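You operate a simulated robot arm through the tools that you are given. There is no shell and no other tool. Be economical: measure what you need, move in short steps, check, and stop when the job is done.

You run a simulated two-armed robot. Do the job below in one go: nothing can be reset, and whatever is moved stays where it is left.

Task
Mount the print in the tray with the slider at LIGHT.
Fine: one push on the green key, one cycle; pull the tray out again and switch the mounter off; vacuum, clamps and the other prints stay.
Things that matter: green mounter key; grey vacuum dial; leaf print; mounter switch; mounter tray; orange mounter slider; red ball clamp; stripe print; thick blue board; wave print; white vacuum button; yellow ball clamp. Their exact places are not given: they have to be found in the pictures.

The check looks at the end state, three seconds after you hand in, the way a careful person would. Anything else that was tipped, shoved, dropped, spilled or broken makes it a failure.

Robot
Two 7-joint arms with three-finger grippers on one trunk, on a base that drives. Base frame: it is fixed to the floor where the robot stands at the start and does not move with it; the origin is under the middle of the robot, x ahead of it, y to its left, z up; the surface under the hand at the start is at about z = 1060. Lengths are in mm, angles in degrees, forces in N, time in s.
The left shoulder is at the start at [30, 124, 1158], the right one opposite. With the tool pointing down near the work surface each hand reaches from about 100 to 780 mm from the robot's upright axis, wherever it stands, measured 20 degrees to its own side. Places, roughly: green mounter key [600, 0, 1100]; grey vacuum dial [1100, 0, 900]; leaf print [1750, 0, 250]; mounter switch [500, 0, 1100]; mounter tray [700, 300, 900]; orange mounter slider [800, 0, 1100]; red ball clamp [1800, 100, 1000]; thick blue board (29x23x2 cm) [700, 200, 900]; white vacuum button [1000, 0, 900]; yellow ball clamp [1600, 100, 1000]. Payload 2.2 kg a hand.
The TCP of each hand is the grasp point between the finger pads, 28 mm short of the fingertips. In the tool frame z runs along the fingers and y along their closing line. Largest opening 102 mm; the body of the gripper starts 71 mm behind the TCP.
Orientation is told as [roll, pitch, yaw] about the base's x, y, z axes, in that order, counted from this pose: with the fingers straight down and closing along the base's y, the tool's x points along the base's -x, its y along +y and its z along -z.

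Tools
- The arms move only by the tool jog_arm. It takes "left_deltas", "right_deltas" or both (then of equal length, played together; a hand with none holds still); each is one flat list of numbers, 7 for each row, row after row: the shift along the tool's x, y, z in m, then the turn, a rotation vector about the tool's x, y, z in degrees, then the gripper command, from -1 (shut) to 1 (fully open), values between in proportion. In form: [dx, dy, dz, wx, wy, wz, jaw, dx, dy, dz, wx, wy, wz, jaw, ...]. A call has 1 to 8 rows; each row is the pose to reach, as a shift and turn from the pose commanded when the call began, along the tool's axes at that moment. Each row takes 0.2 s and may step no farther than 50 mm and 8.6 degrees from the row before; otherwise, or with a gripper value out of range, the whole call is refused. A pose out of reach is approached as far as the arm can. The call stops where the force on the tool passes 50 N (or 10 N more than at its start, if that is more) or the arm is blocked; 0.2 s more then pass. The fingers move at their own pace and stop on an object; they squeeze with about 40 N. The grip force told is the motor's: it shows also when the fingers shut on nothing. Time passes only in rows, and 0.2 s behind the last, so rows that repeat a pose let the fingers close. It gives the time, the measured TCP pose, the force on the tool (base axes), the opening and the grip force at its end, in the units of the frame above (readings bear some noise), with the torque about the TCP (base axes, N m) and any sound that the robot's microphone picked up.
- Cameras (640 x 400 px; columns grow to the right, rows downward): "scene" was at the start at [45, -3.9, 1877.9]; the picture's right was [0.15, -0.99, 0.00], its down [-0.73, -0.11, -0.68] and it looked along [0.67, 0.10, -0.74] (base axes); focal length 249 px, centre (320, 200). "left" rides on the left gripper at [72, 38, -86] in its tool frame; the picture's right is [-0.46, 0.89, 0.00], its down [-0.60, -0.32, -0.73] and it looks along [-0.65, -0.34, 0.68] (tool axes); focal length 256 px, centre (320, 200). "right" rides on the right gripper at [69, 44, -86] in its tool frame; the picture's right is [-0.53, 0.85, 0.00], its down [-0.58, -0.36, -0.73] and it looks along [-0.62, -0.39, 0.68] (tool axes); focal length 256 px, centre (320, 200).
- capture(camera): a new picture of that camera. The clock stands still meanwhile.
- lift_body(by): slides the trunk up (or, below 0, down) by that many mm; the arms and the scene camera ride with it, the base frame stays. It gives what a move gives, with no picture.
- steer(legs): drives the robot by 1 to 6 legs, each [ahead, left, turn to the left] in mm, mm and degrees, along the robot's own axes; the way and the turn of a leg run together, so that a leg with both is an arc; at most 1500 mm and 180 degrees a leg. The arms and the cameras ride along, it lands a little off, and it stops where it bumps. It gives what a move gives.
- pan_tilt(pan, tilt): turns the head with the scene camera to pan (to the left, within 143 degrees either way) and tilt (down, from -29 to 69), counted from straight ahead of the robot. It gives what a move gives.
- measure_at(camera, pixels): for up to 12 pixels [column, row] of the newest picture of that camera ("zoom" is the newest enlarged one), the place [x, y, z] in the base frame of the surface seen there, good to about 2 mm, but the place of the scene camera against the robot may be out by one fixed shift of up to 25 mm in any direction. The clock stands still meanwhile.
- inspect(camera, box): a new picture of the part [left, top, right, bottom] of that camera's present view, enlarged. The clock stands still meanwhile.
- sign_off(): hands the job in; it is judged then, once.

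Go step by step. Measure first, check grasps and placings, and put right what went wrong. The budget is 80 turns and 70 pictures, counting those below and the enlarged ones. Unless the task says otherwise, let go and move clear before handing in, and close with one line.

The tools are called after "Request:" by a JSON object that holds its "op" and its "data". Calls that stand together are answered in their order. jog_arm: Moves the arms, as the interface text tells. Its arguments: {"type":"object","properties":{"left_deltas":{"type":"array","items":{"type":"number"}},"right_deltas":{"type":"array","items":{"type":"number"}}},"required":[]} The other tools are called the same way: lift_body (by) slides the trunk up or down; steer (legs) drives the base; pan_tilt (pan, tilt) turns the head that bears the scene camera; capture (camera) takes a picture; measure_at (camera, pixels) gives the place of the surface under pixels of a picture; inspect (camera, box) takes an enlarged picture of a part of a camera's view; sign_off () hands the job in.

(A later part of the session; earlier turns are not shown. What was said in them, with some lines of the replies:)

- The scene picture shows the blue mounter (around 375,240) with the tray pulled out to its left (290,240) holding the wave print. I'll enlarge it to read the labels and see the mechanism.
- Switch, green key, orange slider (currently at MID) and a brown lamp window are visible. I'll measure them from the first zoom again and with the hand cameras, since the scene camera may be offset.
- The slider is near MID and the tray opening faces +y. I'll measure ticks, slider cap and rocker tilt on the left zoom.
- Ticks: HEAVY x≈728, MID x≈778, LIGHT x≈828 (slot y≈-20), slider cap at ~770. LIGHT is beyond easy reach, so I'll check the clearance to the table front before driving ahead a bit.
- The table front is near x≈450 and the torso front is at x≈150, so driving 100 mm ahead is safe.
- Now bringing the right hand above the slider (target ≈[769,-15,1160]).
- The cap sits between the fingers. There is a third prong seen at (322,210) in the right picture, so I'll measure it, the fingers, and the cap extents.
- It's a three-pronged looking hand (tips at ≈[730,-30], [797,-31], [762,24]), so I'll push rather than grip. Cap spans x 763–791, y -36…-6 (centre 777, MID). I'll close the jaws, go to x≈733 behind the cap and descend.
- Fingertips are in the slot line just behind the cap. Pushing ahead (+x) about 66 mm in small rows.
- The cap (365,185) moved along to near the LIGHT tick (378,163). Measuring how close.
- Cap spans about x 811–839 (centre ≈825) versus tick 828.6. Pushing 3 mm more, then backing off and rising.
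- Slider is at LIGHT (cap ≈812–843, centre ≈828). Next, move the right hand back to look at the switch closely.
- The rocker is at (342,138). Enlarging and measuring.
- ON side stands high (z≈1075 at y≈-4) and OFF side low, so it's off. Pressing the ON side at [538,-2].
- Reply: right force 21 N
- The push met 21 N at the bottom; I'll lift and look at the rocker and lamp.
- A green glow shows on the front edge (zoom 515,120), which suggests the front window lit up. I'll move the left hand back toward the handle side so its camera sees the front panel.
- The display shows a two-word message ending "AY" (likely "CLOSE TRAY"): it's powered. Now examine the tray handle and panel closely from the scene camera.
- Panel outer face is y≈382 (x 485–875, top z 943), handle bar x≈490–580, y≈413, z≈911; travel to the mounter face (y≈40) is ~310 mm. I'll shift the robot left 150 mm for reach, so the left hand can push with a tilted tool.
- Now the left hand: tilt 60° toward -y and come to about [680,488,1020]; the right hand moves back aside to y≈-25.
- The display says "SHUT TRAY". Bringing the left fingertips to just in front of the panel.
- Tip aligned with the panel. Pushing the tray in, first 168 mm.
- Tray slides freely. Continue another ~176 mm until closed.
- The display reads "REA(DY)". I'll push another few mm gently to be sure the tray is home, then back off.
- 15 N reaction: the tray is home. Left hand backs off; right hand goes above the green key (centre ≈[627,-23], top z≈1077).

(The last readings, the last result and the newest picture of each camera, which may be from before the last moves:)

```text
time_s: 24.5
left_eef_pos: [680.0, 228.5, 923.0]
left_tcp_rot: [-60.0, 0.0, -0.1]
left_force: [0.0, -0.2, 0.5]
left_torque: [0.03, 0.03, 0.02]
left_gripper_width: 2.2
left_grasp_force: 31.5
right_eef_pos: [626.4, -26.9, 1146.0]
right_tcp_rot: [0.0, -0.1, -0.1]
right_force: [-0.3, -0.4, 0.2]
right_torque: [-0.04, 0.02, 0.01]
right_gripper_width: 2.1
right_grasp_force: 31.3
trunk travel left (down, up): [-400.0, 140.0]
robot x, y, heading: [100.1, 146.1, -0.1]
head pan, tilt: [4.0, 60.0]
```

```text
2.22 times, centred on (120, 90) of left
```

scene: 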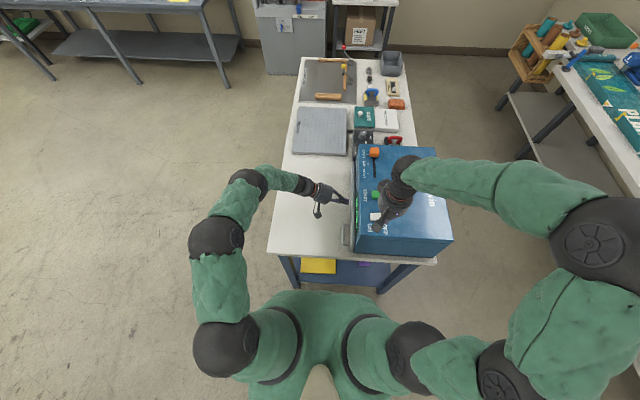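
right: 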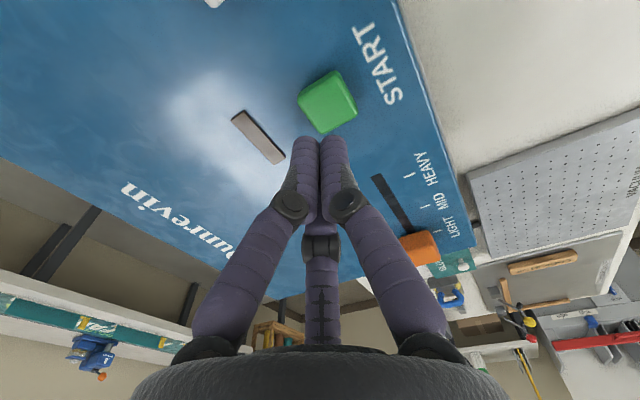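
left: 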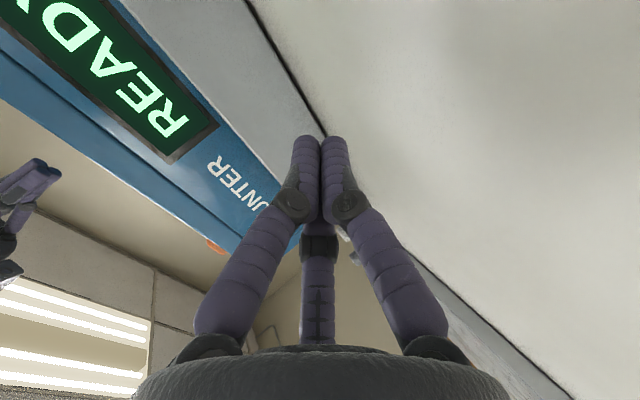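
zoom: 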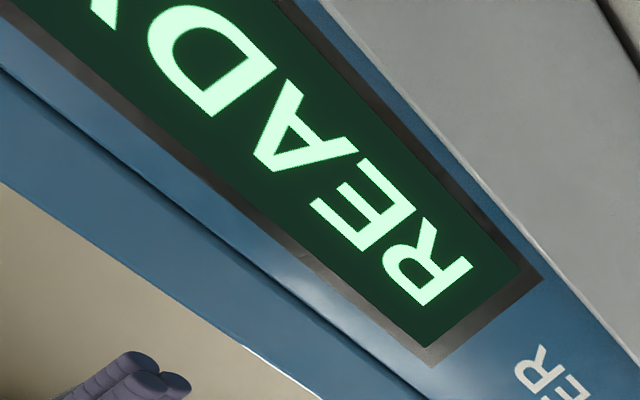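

Display: READY. Pressing the green key once at [627,-22] and retreating straight up.

Request:
{"op": "jog_arm", "data": {"right_deltas": [0, 0.004, 0.02, 0, 0, 0, -1, 0, 0.004, 0.036, 0, 0, 0, -1, 0, 0.004, 0.042, 0, 0, 0, -1, 0, 0.004, 0.047, 0, 0, 0, -1, 0, 0.004, 0.05, 0, 0, 0, -1, 0, 0.004, 0.02, 0, 0, 0, -1, 0, 0.004, 0, 0, 0, 0, -1]}}

Request:
{"op": "inspect", "data": {"camera": "left", "box": [0, 0, 240, 180]}}

```text
time_s: 26.1
left_eef_pos: [680.2, 229.5, 923.9]
left_tcp_rot: [-60.0, 0.0, -0.1]
left_force: [0.2, 0.4, 0.1]
left_torque: [0.0, 0.01, 0.03]
left_gripper_width: 2.2
left_grasp_force: 31.2
right_eef_pos: [627.9, -22.3, 1145.9]
right_tcp_rot: [0.1, 0.0, -0.1]
right_force: [0.0, 0.8, 0.3]
right_torque: [-0.01, 0.04, 0.01]
right_gripper_width: 2.3
right_grasp_force: 31.7
trunk travel left (down, up): [-400.0, 140.0]
robot x, y, heading: [99.2, 150.8, -0.2]
head pan, tilt: [4.0, 60.0]
heard: click
```

```text
2.22 times, centred on (120, 90) of left
```

zoom: 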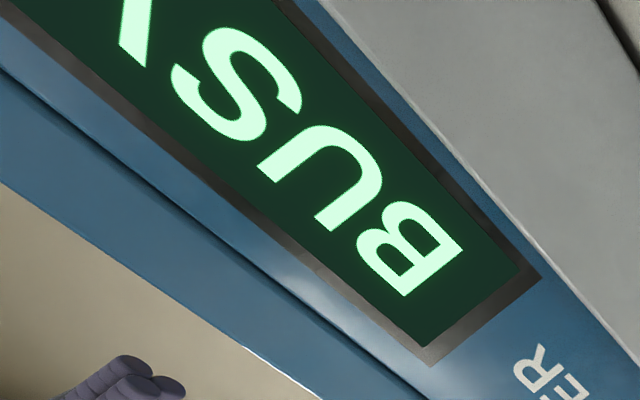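

BUSY — the cycle runs. Meanwhile I move the left hand over in front of the handle (x≈540) and look.

Request:
{"op": "jog_arm", "data": {"left_deltas": [0.035, 0, 0, 0, 0, 0, -0.4, 0.07, 0, 0, 0, 0, 0, -0.4, 0.105, 0, 0, 0, 0, 0, -0.4, 0.14, 0, 0, 0, 0, 0, -0.4, 0.14, 0, 0, 0, 0, 0, -0.4]}}

Request:
{"op": "capture", "data": {"camera": "left"}}

Request:
{"op": "inspect", "data": {"camera": "scene", "box": [280, 170, 440, 270]}}

```text
time_s: 27.3
left_eef_pos: [540.0, 229.1, 924.1]
left_tcp_rot: [-60.0, 0.0, -0.1]
left_force: [-0.6, 0.9, -0.4]
left_torque: [-0.03, 0.02, 0.0]
left_gripper_width: 30.6
left_grasp_force: 0.1
right_eef_pos: [627.6, -22.2, 1146.5]
right_tcp_rot: [0.0, 0.0, -0.1]
right_force: [0.1, 0.0, -0.2]
right_torque: [-0.03, 0.01, 0.02]
right_gripper_width: 2.1
right_grasp_force: 31.0
trunk travel left (down, up): [-400.0, 140.0]
robot x, y, heading: [100.3, 149.0, 0.1]
head pan, tilt: [4.0, 60.0]
```

```text
35 pictures are left
```

left: 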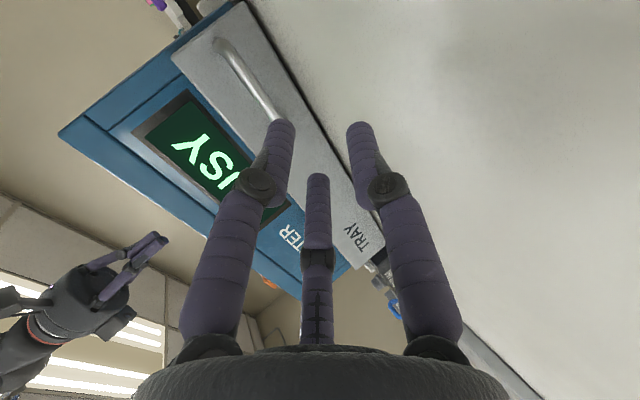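

```text
4.00 times, centred on (360, 220) of scene
```

zoom: 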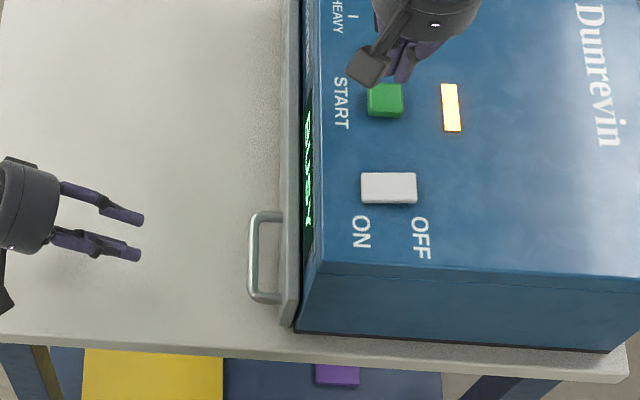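

The lamp glows. Measuring the handle bar from the left picture (bar from (215,42) to (275,120)).

Request:
{"op": "measure_at", "data": {"camera": "left", "pixels": [[217, 44], [228, 55], [245, 78], [260, 100], [272, 117], [230, 100], [280, 150], [225, 40], [320, 185], [278, 125], [360, 130]]}}

```text
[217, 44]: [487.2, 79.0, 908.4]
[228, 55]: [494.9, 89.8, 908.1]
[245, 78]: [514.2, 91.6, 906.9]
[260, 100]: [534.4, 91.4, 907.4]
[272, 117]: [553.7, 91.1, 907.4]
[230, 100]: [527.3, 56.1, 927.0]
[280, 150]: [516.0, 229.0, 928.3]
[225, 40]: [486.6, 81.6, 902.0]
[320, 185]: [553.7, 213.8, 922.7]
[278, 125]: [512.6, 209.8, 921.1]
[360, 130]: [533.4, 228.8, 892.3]
```

Bar centre ≈ y 86, z 908, x 487–580; panel face y 56. Approaching to y≈135 while waiting for the cycle.

Request:
{"op": "jog_arm", "data": {"left_deltas": [0.003, -0.013, 0.0286, 0, 0, 0, -0.4, 0.005, -0.026, 0.0573, 0, 0, 0, -0.4, 0.007, -0.0392, 0.0859, 0, 0, 0, -0.4, 0.007, -0.0392, 0.0859, 0, 0, 0, -0.4, 0.007, -0.0392, 0.0859, 0, 0, 0, -0.4, 0.007, -0.0392, 0.0859, 0, 0, 0, -0.4, 0.007, -0.0392, 0.0859, 0, 0, 0, -0.4, 0.007, -0.0392, 0.0859, 0, 0, 0, -0.4]}}

Request:
{"op": "capture", "data": {"camera": "left"}}

```text
time_s: 29.1
left_eef_pos: [531.7, 135.9, 914.7]
left_tcp_rot: [-60.0, 0.0, -0.1]
left_force: [0.1, -1.0, 0.7]
left_torque: [0.01, -0.03, -0.01]
left_gripper_width: 30.6
left_grasp_force: 0.2
right_eef_pos: [627.3, -20.9, 1147.8]
right_tcp_rot: [0.0, 0.0, -0.1]
right_force: [-0.2, -0.2, -0.3]
right_torque: [0.01, -0.04, 0.03]
right_gripper_width: 2.2
right_grasp_force: 31.5
trunk travel left (down, up): [-400.0, 140.0]
robot x, y, heading: [101.2, 144.7, -0.3]
head pan, tilt: [4.0, 60.0]
```

```text
33 pictures are left
```

left: 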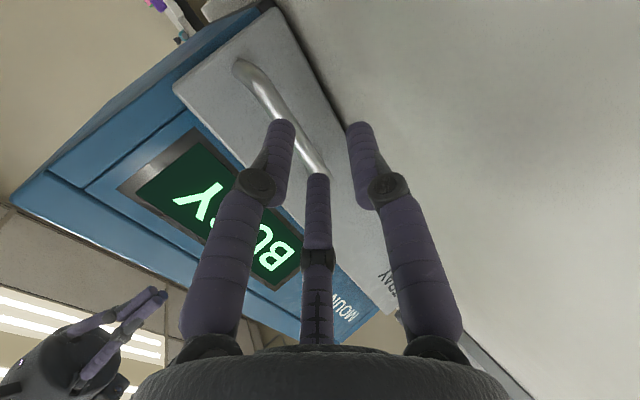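

Still BUSY; bar is aligned between prongs. While waiting, move the right hand above the OFF side of the switch (without pressing).

Request:
{"op": "jog_arm", "data": {"right_deltas": [0.03, -0.003, 0, 0, 0, 0, -1, 0.06, -0.006, 0, 0, 0, 0, -1, 0.09, -0.009, 0, 0, 0, 0, -1, 0.09, -0.009, 0, 0, 0, 0, -1, 0.09, -0.009, 0, 0, 0, 0, -1, 0.09, -0.009, 0, 0, 0, 0, -1, 0.09, -0.009, 0, 0, 0, 0, -1, 0.09, -0.009, 0, 0, 0, 0, -1]}}

Request:
{"op": "jog_arm", "data": {"right_deltas": [0, 0, 0, 0, 0, 0, -1, 0, 0, 0, 0, 0, 0, -1, 0, 0, 0, 0, 0, 0, -1, 0, 0, 0, 0, 0, 0, -1, 0, 0, 0, 0, 0, 0, -1, 0, 0, 0, 0, 0, 0, -1, 0, 0, 0, 0, 0, 0, -1, 0, 0, 0, 0, 0, 0, -1]}}

Request:
{"op": "jog_arm", "data": {"right_deltas": [0, 0, 0, 0, 0, 0, -1, 0, 0, 0, 0, 0, 0, -1, 0, 0, 0, 0, 0, 0, -1, 0, 0, 0, 0, 0, 0, -1, 0, 0, 0, 0, 0, 0, -1, 0, 0, 0, 0, 0, 0, -1, 0, 0, 0, 0, 0, 0, -1, 0, 0, 0, 0, 0, 0, -1]}}

Request:
{"op": "capture", "data": {"camera": "left"}}

```text
time_s: 30.9
left_eef_pos: [530.5, 135.8, 916.0]
left_tcp_rot: [-59.9, 0.1, -0.1]
left_force: [0.1, -0.6, 0.2]
left_torque: [0.01, 0.02, -0.01]
left_gripper_width: 30.6
left_grasp_force: 0.1
right_eef_pos: [537.0, -30.1, 1146.7]
right_tcp_rot: [-0.1, 0.0, 0.0]
right_force: [-0.5, 0.4, 0.3]
right_torque: [0.0, 0.01, 0.0]
right_gripper_width: 2.1
right_grasp_force: 31.4
trunk travel left (down, up): [-400.0, 140.0]
robot x, y, heading: [100.5, 148.1, -0.2]
head pan, tilt: [4.0, 60.0]
```

```text
time_s: 32.7
left_eef_pos: [530.8, 135.0, 915.7]
left_tcp_rot: [-60.0, 0.0, -0.1]
left_force: [0.5, 0.4, 0.0]
left_torque: [0.01, -0.01, 0.0]
left_gripper_width: 30.6
left_grasp_force: 0.1
right_eef_pos: [536.9, -29.7, 1148.2]
right_tcp_rot: [0.0, 0.0, -0.1]
right_force: [0.2, 0.0, -0.1]
right_torque: [-0.03, 0.0, 0.01]
right_gripper_width: 2.2
right_grasp_force: 31.6
trunk travel left (down, up): [-400.0, 140.0]
robot x, y, heading: [99.4, 145.9, -0.2]
head pan, tilt: [4.0, 60.0]
```

```text
time_s: 34.5
left_eef_pos: [530.4, 135.9, 915.4]
left_tcp_rot: [-59.9, 0.0, -0.1]
left_force: [0.8, 0.2, 0.2]
left_torque: [0.01, -0.02, -0.04]
left_gripper_width: 30.5
left_grasp_force: 0.0
right_eef_pos: [538.4, -30.0, 1147.5]
right_tcp_rot: [0.0, 0.0, -0.1]
right_force: [0.6, 0.2, -0.3]
right_torque: [0.0, -0.03, -0.03]
right_gripper_width: 2.1
right_grasp_force: 31.8
trunk travel left (down, up): [-400.0, 140.0]
robot x, y, heading: [105.5, 146.8, -0.2]
head pan, tilt: [4.0, 60.0]
```

```text
32 pictures are left
```

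left: 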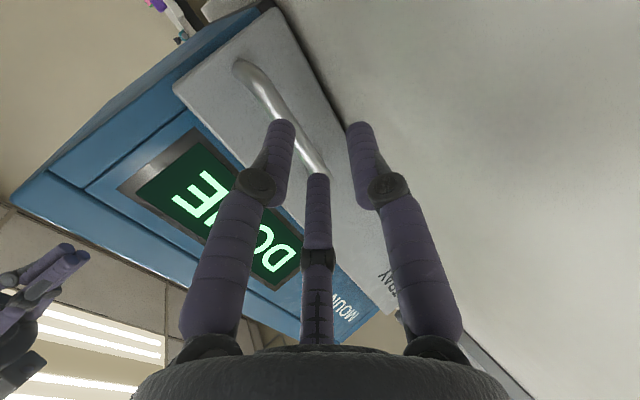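

DONE. Moving the left fingers around the bar and closing.

Request:
{"op": "jog_arm", "data": {"left_deltas": [0, -0.01, 0.0165, 0, 0, 0, -0.4, 0, -0.0185, 0.032, 0, 0, 0, -0.4, 0, -0.0185, 0.032, 0, 0, 0, -1, 0, -0.0185, 0.032, 0, 0, 0, -1, 0, -0.0185, 0.032, 0, 0, 0, -1]}}

Request:
{"op": "capture", "data": {"camera": "left"}}

```text
time_s: 35.0
left_eef_pos: [536.5, 115.5, 917.2]
left_tcp_rot: [-59.8, -0.5, 0.3]
left_force: [-2.4, 8.8, 8.9]
left_torque: [-0.16, -0.16, 0.17]
left_gripper_width: 30.2
left_grasp_force: 0.1
right_eef_pos: [536.7, -28.9, 1147.9]
right_tcp_rot: [0.0, 0.0, -0.1]
right_force: [-0.3, -0.4, -0.3]
right_torque: [0.03, 0.0, 0.0]
right_gripper_width: 1.9
right_grasp_force: 31.7
trunk travel left (down, up): [-400.0, 140.0]
robot x, y, heading: [102.1, 145.7, -0.0]
head pan, tilt: [4.0, 60.0]
stopped in row 2 (left hand): the force on the tool passed its limit at 61 N (the readings are from after the stop); the commanded pose is now the measured one
```

```text
31 pictures are left
```

left: 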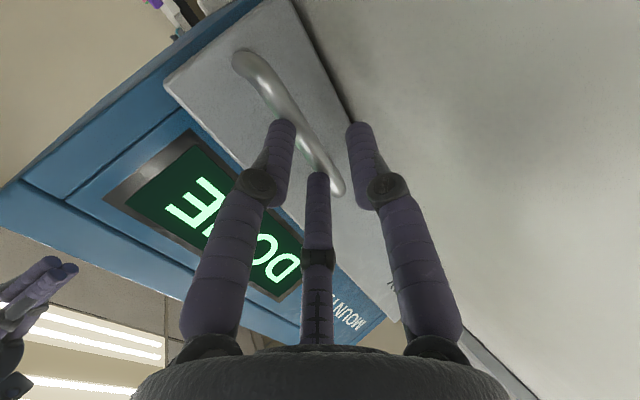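

A prong touched the bar (force at about x+18, so the three prongs are real and the upper pair sits closer to the axis). I'll back off, open wider (~60 mm), centre x and approach slightly higher.

Request:
{"op": "jog_arm", "data": {"left_deltas": [0, 0.0125, -0.0217, 0, 0, 0, -0.4, 0.0035, 0.0095, -0.0217, 0, 0, 0, 0.18, 0.0035, 0.0095, -0.0217, 0, 0, 0, 0.18, 0.0035, 0, -0.004, 0, 0, 0, 0.18, 0.0035, -0.005, 0.005, 0, 0, 0, 0.18, 0.0035, -0.0101, 0.0146, 0, 0, 0, 0.18, 0.0035, -0.0101, 0.0146, 0, 0, 0, 0.18]}}

Request:
{"op": "capture", "data": {"camera": "left"}}

```text
time_s: 36.6
left_eef_pos: [532.8, 96.4, 917.5]
left_tcp_rot: [-59.8, -0.3, 0.2]
left_force: [-0.7, 0.0, 0.2]
left_torque: [-0.03, 0.0, 0.01]
left_gripper_width: 60.1
left_grasp_force: 0.0
right_eef_pos: [537.3, -30.3, 1148.2]
right_tcp_rot: [0.0, 0.0, -0.1]
right_force: [0.8, -0.4, 0.8]
right_torque: [0.0, 0.01, -0.01]
right_gripper_width: 2.0
right_grasp_force: 31.7
trunk travel left (down, up): [-400.0, 140.0]
robot x, y, heading: [101.4, 146.4, -0.0]
head pan, tilt: [4.0, 60.0]
```

```text
30 pictures are left
```

left: 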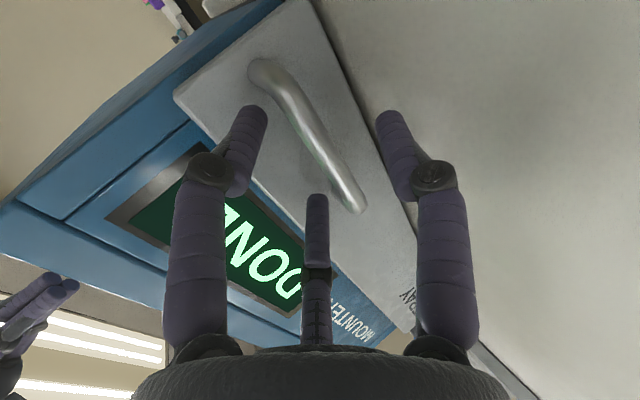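

The bar is now inside the prongs with no contact force. Closing the gripper.

Request:
{"op": "jog_arm", "data": {"left_deltas": [0, 0, 0, 0, 0, 0, -0.3, 0, 0, 0, 0, 0, 0, -1, 0, 0, 0, 0, 0, 0, -1, 0, 0, 0, 0, 0, 0, -1]}}

Request:
{"op": "capture", "data": {"camera": "left"}}

```text
time_s: 37.6
left_eef_pos: [532.6, 95.9, 917.2]
left_tcp_rot: [-59.8, -0.3, 0.2]
left_force: [-0.6, 0.4, -2.1]
left_torque: [0.06, 0.29, 0.37]
left_gripper_width: 19.7
left_grasp_force: 45.0
right_eef_pos: [536.8, -29.5, 1147.8]
right_tcp_rot: [0.1, 0.1, -0.1]
right_force: [0.5, -0.2, 0.2]
right_torque: [0.01, -0.02, -0.02]
right_gripper_width: 2.2
right_grasp_force: 31.6
trunk travel left (down, up): [-400.0, 140.0]
robot x, y, heading: [101.6, 152.0, 0.1]
head pan, tilt: [4.0, 60.0]
```

```text
29 pictures are left
```

left: 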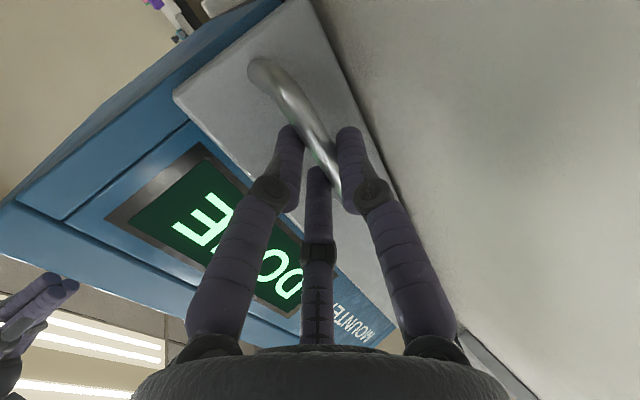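

Bar gripped (19.7 mm, 45 N). Pulling the tray out 160 mm.

Request:
{"op": "jog_arm", "data": {"left_deltas": [0, 0.01, -0.0173, 0, 0, 0, -1, 0, 0.02, -0.0346, 0, 0, 0, -1, 0, 0.03, -0.052, 0, 0, 0, -1, 0, 0.04, -0.0693, 0, 0, 0, -1, 0, 0.05, -0.0866, 0, 0, 0, -1, 0, 0.06, -0.1039, 0, 0, 0, -1, 0, 0.07, -0.1212, 0, 0, 0, -1, 0, 0.08, -0.1386, 0, 0, 0, -1]}}

Request:
{"op": "capture", "data": {"camera": "scene"}}

```text
time_s: 39.4
left_eef_pos: [533.0, 257.4, 916.9]
left_tcp_rot: [-59.9, -0.3, 0.2]
left_force: [-0.9, 1.5, -9.9]
left_torque: [0.11, 0.03, 1.0]
left_gripper_width: 19.4
left_grasp_force: 44.5
right_eef_pos: [539.0, -28.5, 1147.4]
right_tcp_rot: [0.0, 0.0, -0.2]
right_force: [0.2, 1.3, -0.1]
right_torque: [0.0, -0.01, -0.02]
right_gripper_width: 2.0
right_grasp_force: 31.7
trunk travel left (down, up): [-400.0, 140.0]
robot x, y, heading: [103.1, 151.5, 0.0]
head pan, tilt: [4.0, 60.0]
```

```text
28 pictures are left
```

scene: 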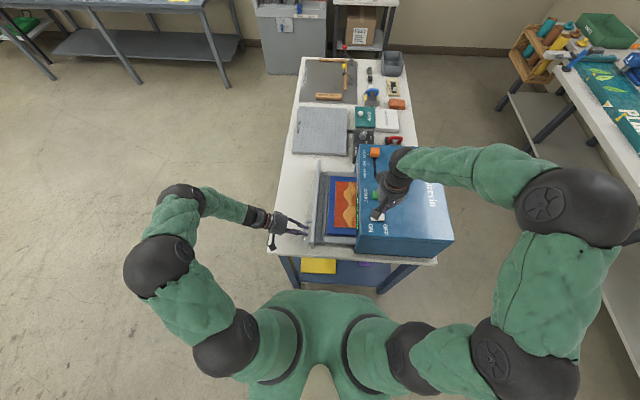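

Tray follows. Pulling the remaining ~168 mm.

Request:
{"op": "jog_arm", "data": {"left_deltas": [0, 0.0105, -0.0182, 0, 0, 0, -1, 0, 0.021, -0.0364, 0, 0, 0, -1, 0, 0.0315, -0.0546, 0, 0, 0, -1, 0, 0.042, -0.0727, 0, 0, 0, -1, 0, 0.0525, -0.0909, 0, 0, 0, -1, 0, 0.063, -0.1091, 0, 0, 0, -1, 0, 0.0735, -0.1273, 0, 0, 0, -1, 0, 0.0825, -0.1429, 0, 0, 0, -1]}}

Request:
{"op": "capture", "data": {"camera": "scene"}}

```text
time_s: 41.2
left_eef_pos: [533.1, 422.4, 918.1]
left_tcp_rot: [-59.6, -0.2, 0.2]
left_force: [-2.5, 0.6, -39.8]
left_torque: [0.4, 0.56, -0.13]
left_gripper_width: 19.3
left_grasp_force: 44.6
right_eef_pos: [539.2, -27.8, 1147.1]
right_tcp_rot: [-0.1, 0.1, 0.0]
right_force: [0.2, 1.0, -0.4]
right_torque: [0.0, -0.02, -0.03]
right_gripper_width: 2.0
right_grasp_force: 31.1
trunk travel left (down, up): [-400.0, 140.0]
robot x, y, heading: [100.6, 147.4, 0.1]
head pan, tilt: [4.0, 60.0]
```

```text
27 pictures are left
```

scene: 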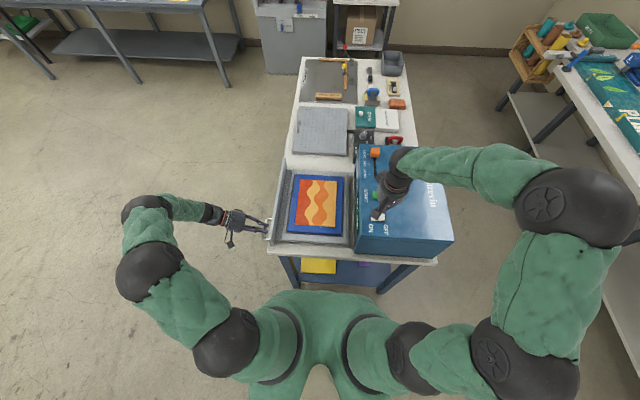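

The tray is out nearly to its first place, but the hand lifts on the handle (-40 N). I'll lower 4 mm to relax, and pull the last ~4 mm.

Request:
{"op": "jog_arm", "data": {"left_deltas": [0, 0.0017, 0.001, 0, 0, 0, -1, 0, 0.0026, 0.0015, 0, 0, 0, -1, 0, 0.0046, -0.002, 0, 0, 0, -1, 0, 0.0046, -0.002, 0, 0, 0, -1]}}

```text
time_s: 42.2
left_eef_pos: [533.3, 424.8, 917.7]
left_tcp_rot: [-59.8, -0.4, 0.0]
left_force: [-2.2, 0.0, 2.9]
left_torque: [-0.09, 1.2, -0.67]
left_gripper_width: 19.4
left_grasp_force: 44.5
right_eef_pos: [538.2, -29.3, 1147.7]
right_tcp_rot: [0.1, 0.0, -0.1]
right_force: [-0.6, -0.3, 0.0]
right_torque: [-0.01, -0.01, -0.01]
right_gripper_width: 2.2
right_grasp_force: 31.6
trunk travel left (down, up): [-400.0, 140.0]
robot x, y, heading: [103.6, 150.5, 0.2]
head pan, tilt: [4.0, 60.0]
```

Load relaxed. Opening and backing straight off.

Request:
{"op": "jog_arm", "data": {"left_deltas": [0, 0, 0, 0, 0, 0, 0.18, 0, 0, 0, 0, 0, 0, 0.18, 0, 0.002, -0.0035, 0, 0, 0, 0.18, 0, 0.012, -0.021, 0, 0, 0, 0.18, 0, 0.025, -0.0433, 0, 0, 0, 0.18, 0, 0.04, -0.07, 0, 0, 0, 0.18, 0, 0.04, -0.11, 0, 0, 0, 0.18]}}

Request:
{"op": "capture", "data": {"camera": "left"}}

Request:
{"op": "inspect", "data": {"camera": "scene", "box": [250, 140, 450, 270]}}

```text
time_s: 43.8
left_eef_pos: [530.0, 541.7, 938.3]
left_tcp_rot: [-59.9, -0.4, 0.1]
left_force: [0.1, -0.4, 0.3]
left_torque: [0.02, 0.03, 0.04]
left_gripper_width: 60.3
left_grasp_force: 0.0
right_eef_pos: [538.0, -30.1, 1147.9]
right_tcp_rot: [0.1, 0.0, -0.2]
right_force: [0.6, -0.3, 0.7]
right_torque: [-0.02, 0.01, 0.02]
right_gripper_width: 2.1
right_grasp_force: 31.6
trunk travel left (down, up): [-400.0, 140.0]
robot x, y, heading: [102.0, 146.9, -0.0]
head pan, tilt: [4.0, 60.0]
```

```text
26 pictures are left
```

left: 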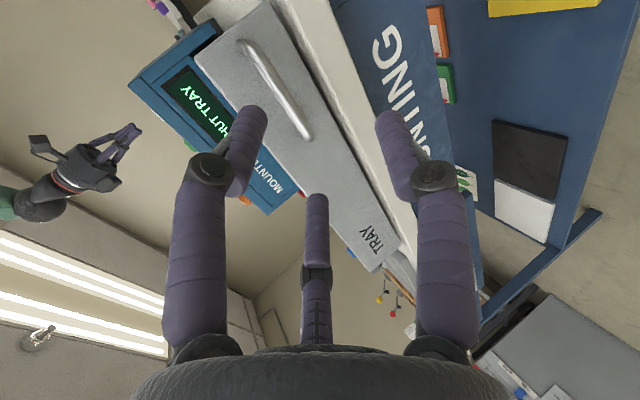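

```text
3.08 times, centred on (350, 205) of scene
```

zoom: 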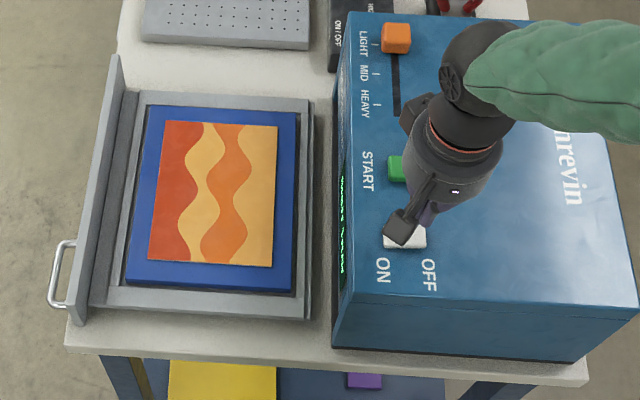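

The print lies flat (curl gone), tray is out, display "SHUT TRAY". Now press the OFF side of the switch at [538,-29].

Request:
{"op": "jog_arm", "data": {"right_deltas": [0, 0.001, 0.02, 0, 0, 0, -1, 0, 0.001, 0.036, 0, 0, 0, -1, 0, 0.001, 0.042, 0, 0, 0, -1, 0, 0.001, 0.047, 0, 0, 0, -1, 0, 0.001, 0.051, 0, 0, 0, -1, 0, 0.001, 0.054, 0, 0, 0, -1, 0, 0.001, 0.02, 0, 0, 0, -1, 0.03, 0.001, -0.02, 0, 0, 0, -1]}}

Request:
{"op": "capture", "data": {"camera": "left"}}

Request:
{"op": "inspect", "data": {"camera": "right", "box": [260, 60, 420, 210]}}

```text
time_s: 45.6
left_eef_pos: [527.8, 541.1, 938.5]
left_tcp_rot: [-59.8, -0.5, 0.2]
left_force: [0.3, -0.2, -0.1]
left_torque: [0.0, 0.0, 0.02]
left_gripper_width: 60.3
left_grasp_force: 0.1
right_eef_pos: [505.6, -27.2, 1168.6]
right_tcp_rot: [0.1, 0.0, 0.0]
right_force: [0.3, -0.6, 1.1]
right_torque: [0.06, -0.05, -0.03]
right_gripper_width: 2.3
right_grasp_force: 31.7
trunk travel left (down, up): [-400.0, 140.0]
robot x, y, heading: [100.3, 148.7, 0.1]
head pan, tilt: [4.0, 60.0]
```

```text
24 pictures are left
```

left: 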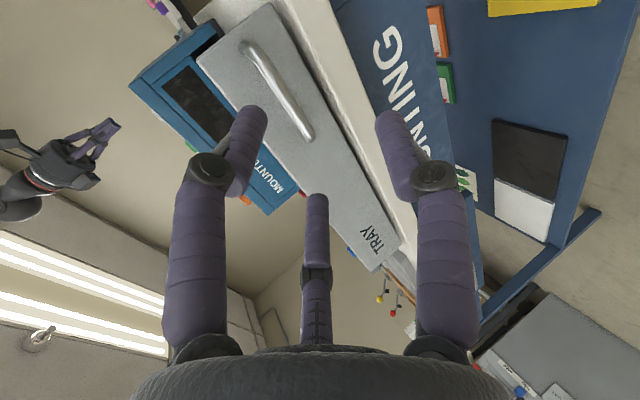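

```text
2.67 times, centred on (340, 135) of right
```

zoom: 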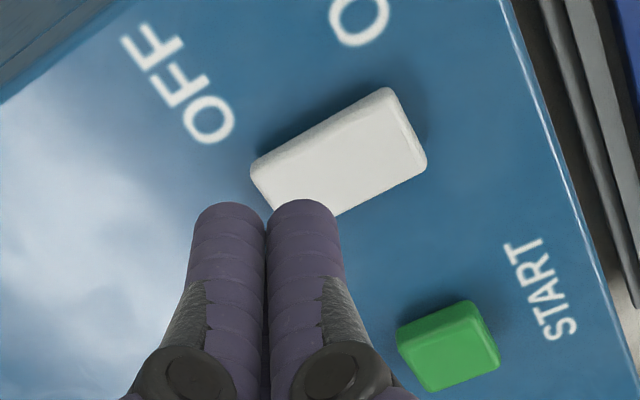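

The display is dark and the OFF side is down. Moving the right hand up and clear and taking a final look.

Request:
{"op": "jog_arm", "data": {"right_deltas": [0, -0.03, -0.03, 0, 0, 0, -1, 0.01, -0.06, -0.06, 0, 0, 0, -1, 0.02, -0.09, -0.09, 0, 0, 0, -1, 0.02, -0.125, -0.12, 0, 0, 0, -1, 0.02, -0.16, -0.15, 0, 0, 0, -1, 0.02, -0.19, -0.18, 0, 0, 0, -1, 0.02, -0.19, -0.18, 0, 0, 0, -1], "left_deltas": [0, 0, -0.01, 0, 0, 0, 0.18, 0, 0, -0.02, 0, 0, 0, 0.18, 0, 0, -0.03, 0, 0, 0, 0.18, 0, 0, -0.04, 0, 0, 0, 0.18, 0, 0, -0.05, 0, 0, 0, 0.18, 0, 0, -0.05, 0, 0, 0, 0.18, 0, 0, -0.05, 0, 0, 0, 0.18]}}

Request:
{"op": "capture", "data": {"camera": "scene"}}

Request:
{"op": "inspect", "data": {"camera": "scene", "box": [250, 140, 450, 270]}}

```text
time_s: 47.2
left_eef_pos: [532.2, 582.4, 963.4]
left_tcp_rot: [-59.8, -0.3, 0.2]
left_force: [-0.6, 0.4, 0.2]
left_torque: [-0.01, -0.01, -0.01]
left_gripper_width: 60.1
left_grasp_force: 0.1
right_eef_pos: [487.2, -217.3, 1346.7]
right_tcp_rot: [0.0, 0.1, -0.1]
right_force: [-0.9, 0.2, 0.1]
right_torque: [-0.01, 0.04, -0.03]
right_gripper_width: 2.1
right_grasp_force: 31.9
trunk travel left (down, up): [-400.0, 140.0]
robot x, y, heading: [102.3, 149.1, 0.1]
head pan, tilt: [4.0, 60.0]
```

```text
22 pictures are left
```

scene: 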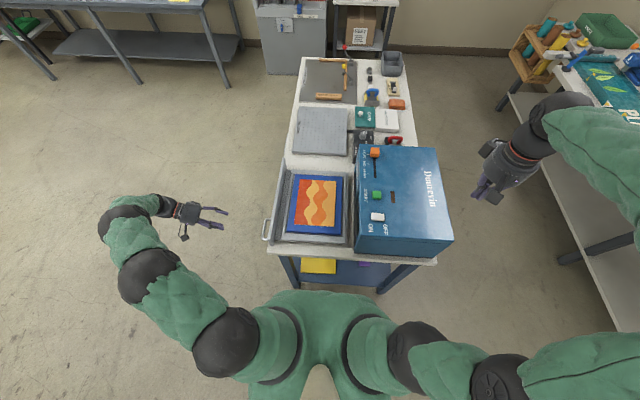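

```text
3.08 times, centred on (350, 205) of scene
```

zoom: 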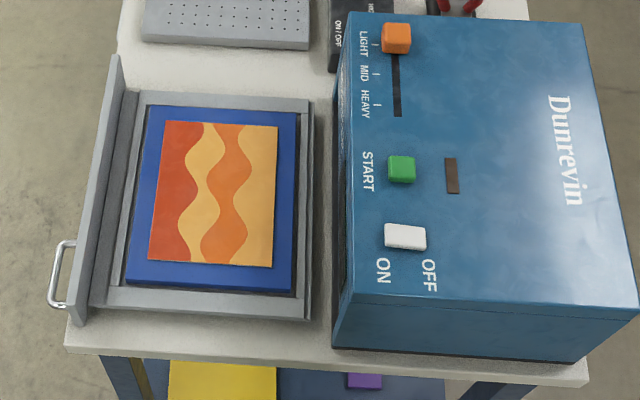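

The tray is out with the print flat, the slider is at LIGHT, the lamp is dark, the switch is off, and everything else is in place. Handing in.

Request:
{"op": "sign_off", "data": {}}

```text
The job is handed in.
```

The wave print is mounted: one green-key cycle with the slider at LIGHT, then the tray was pulled back out and the mounter switched off, with the vacuum, clamps and other prints left alone.
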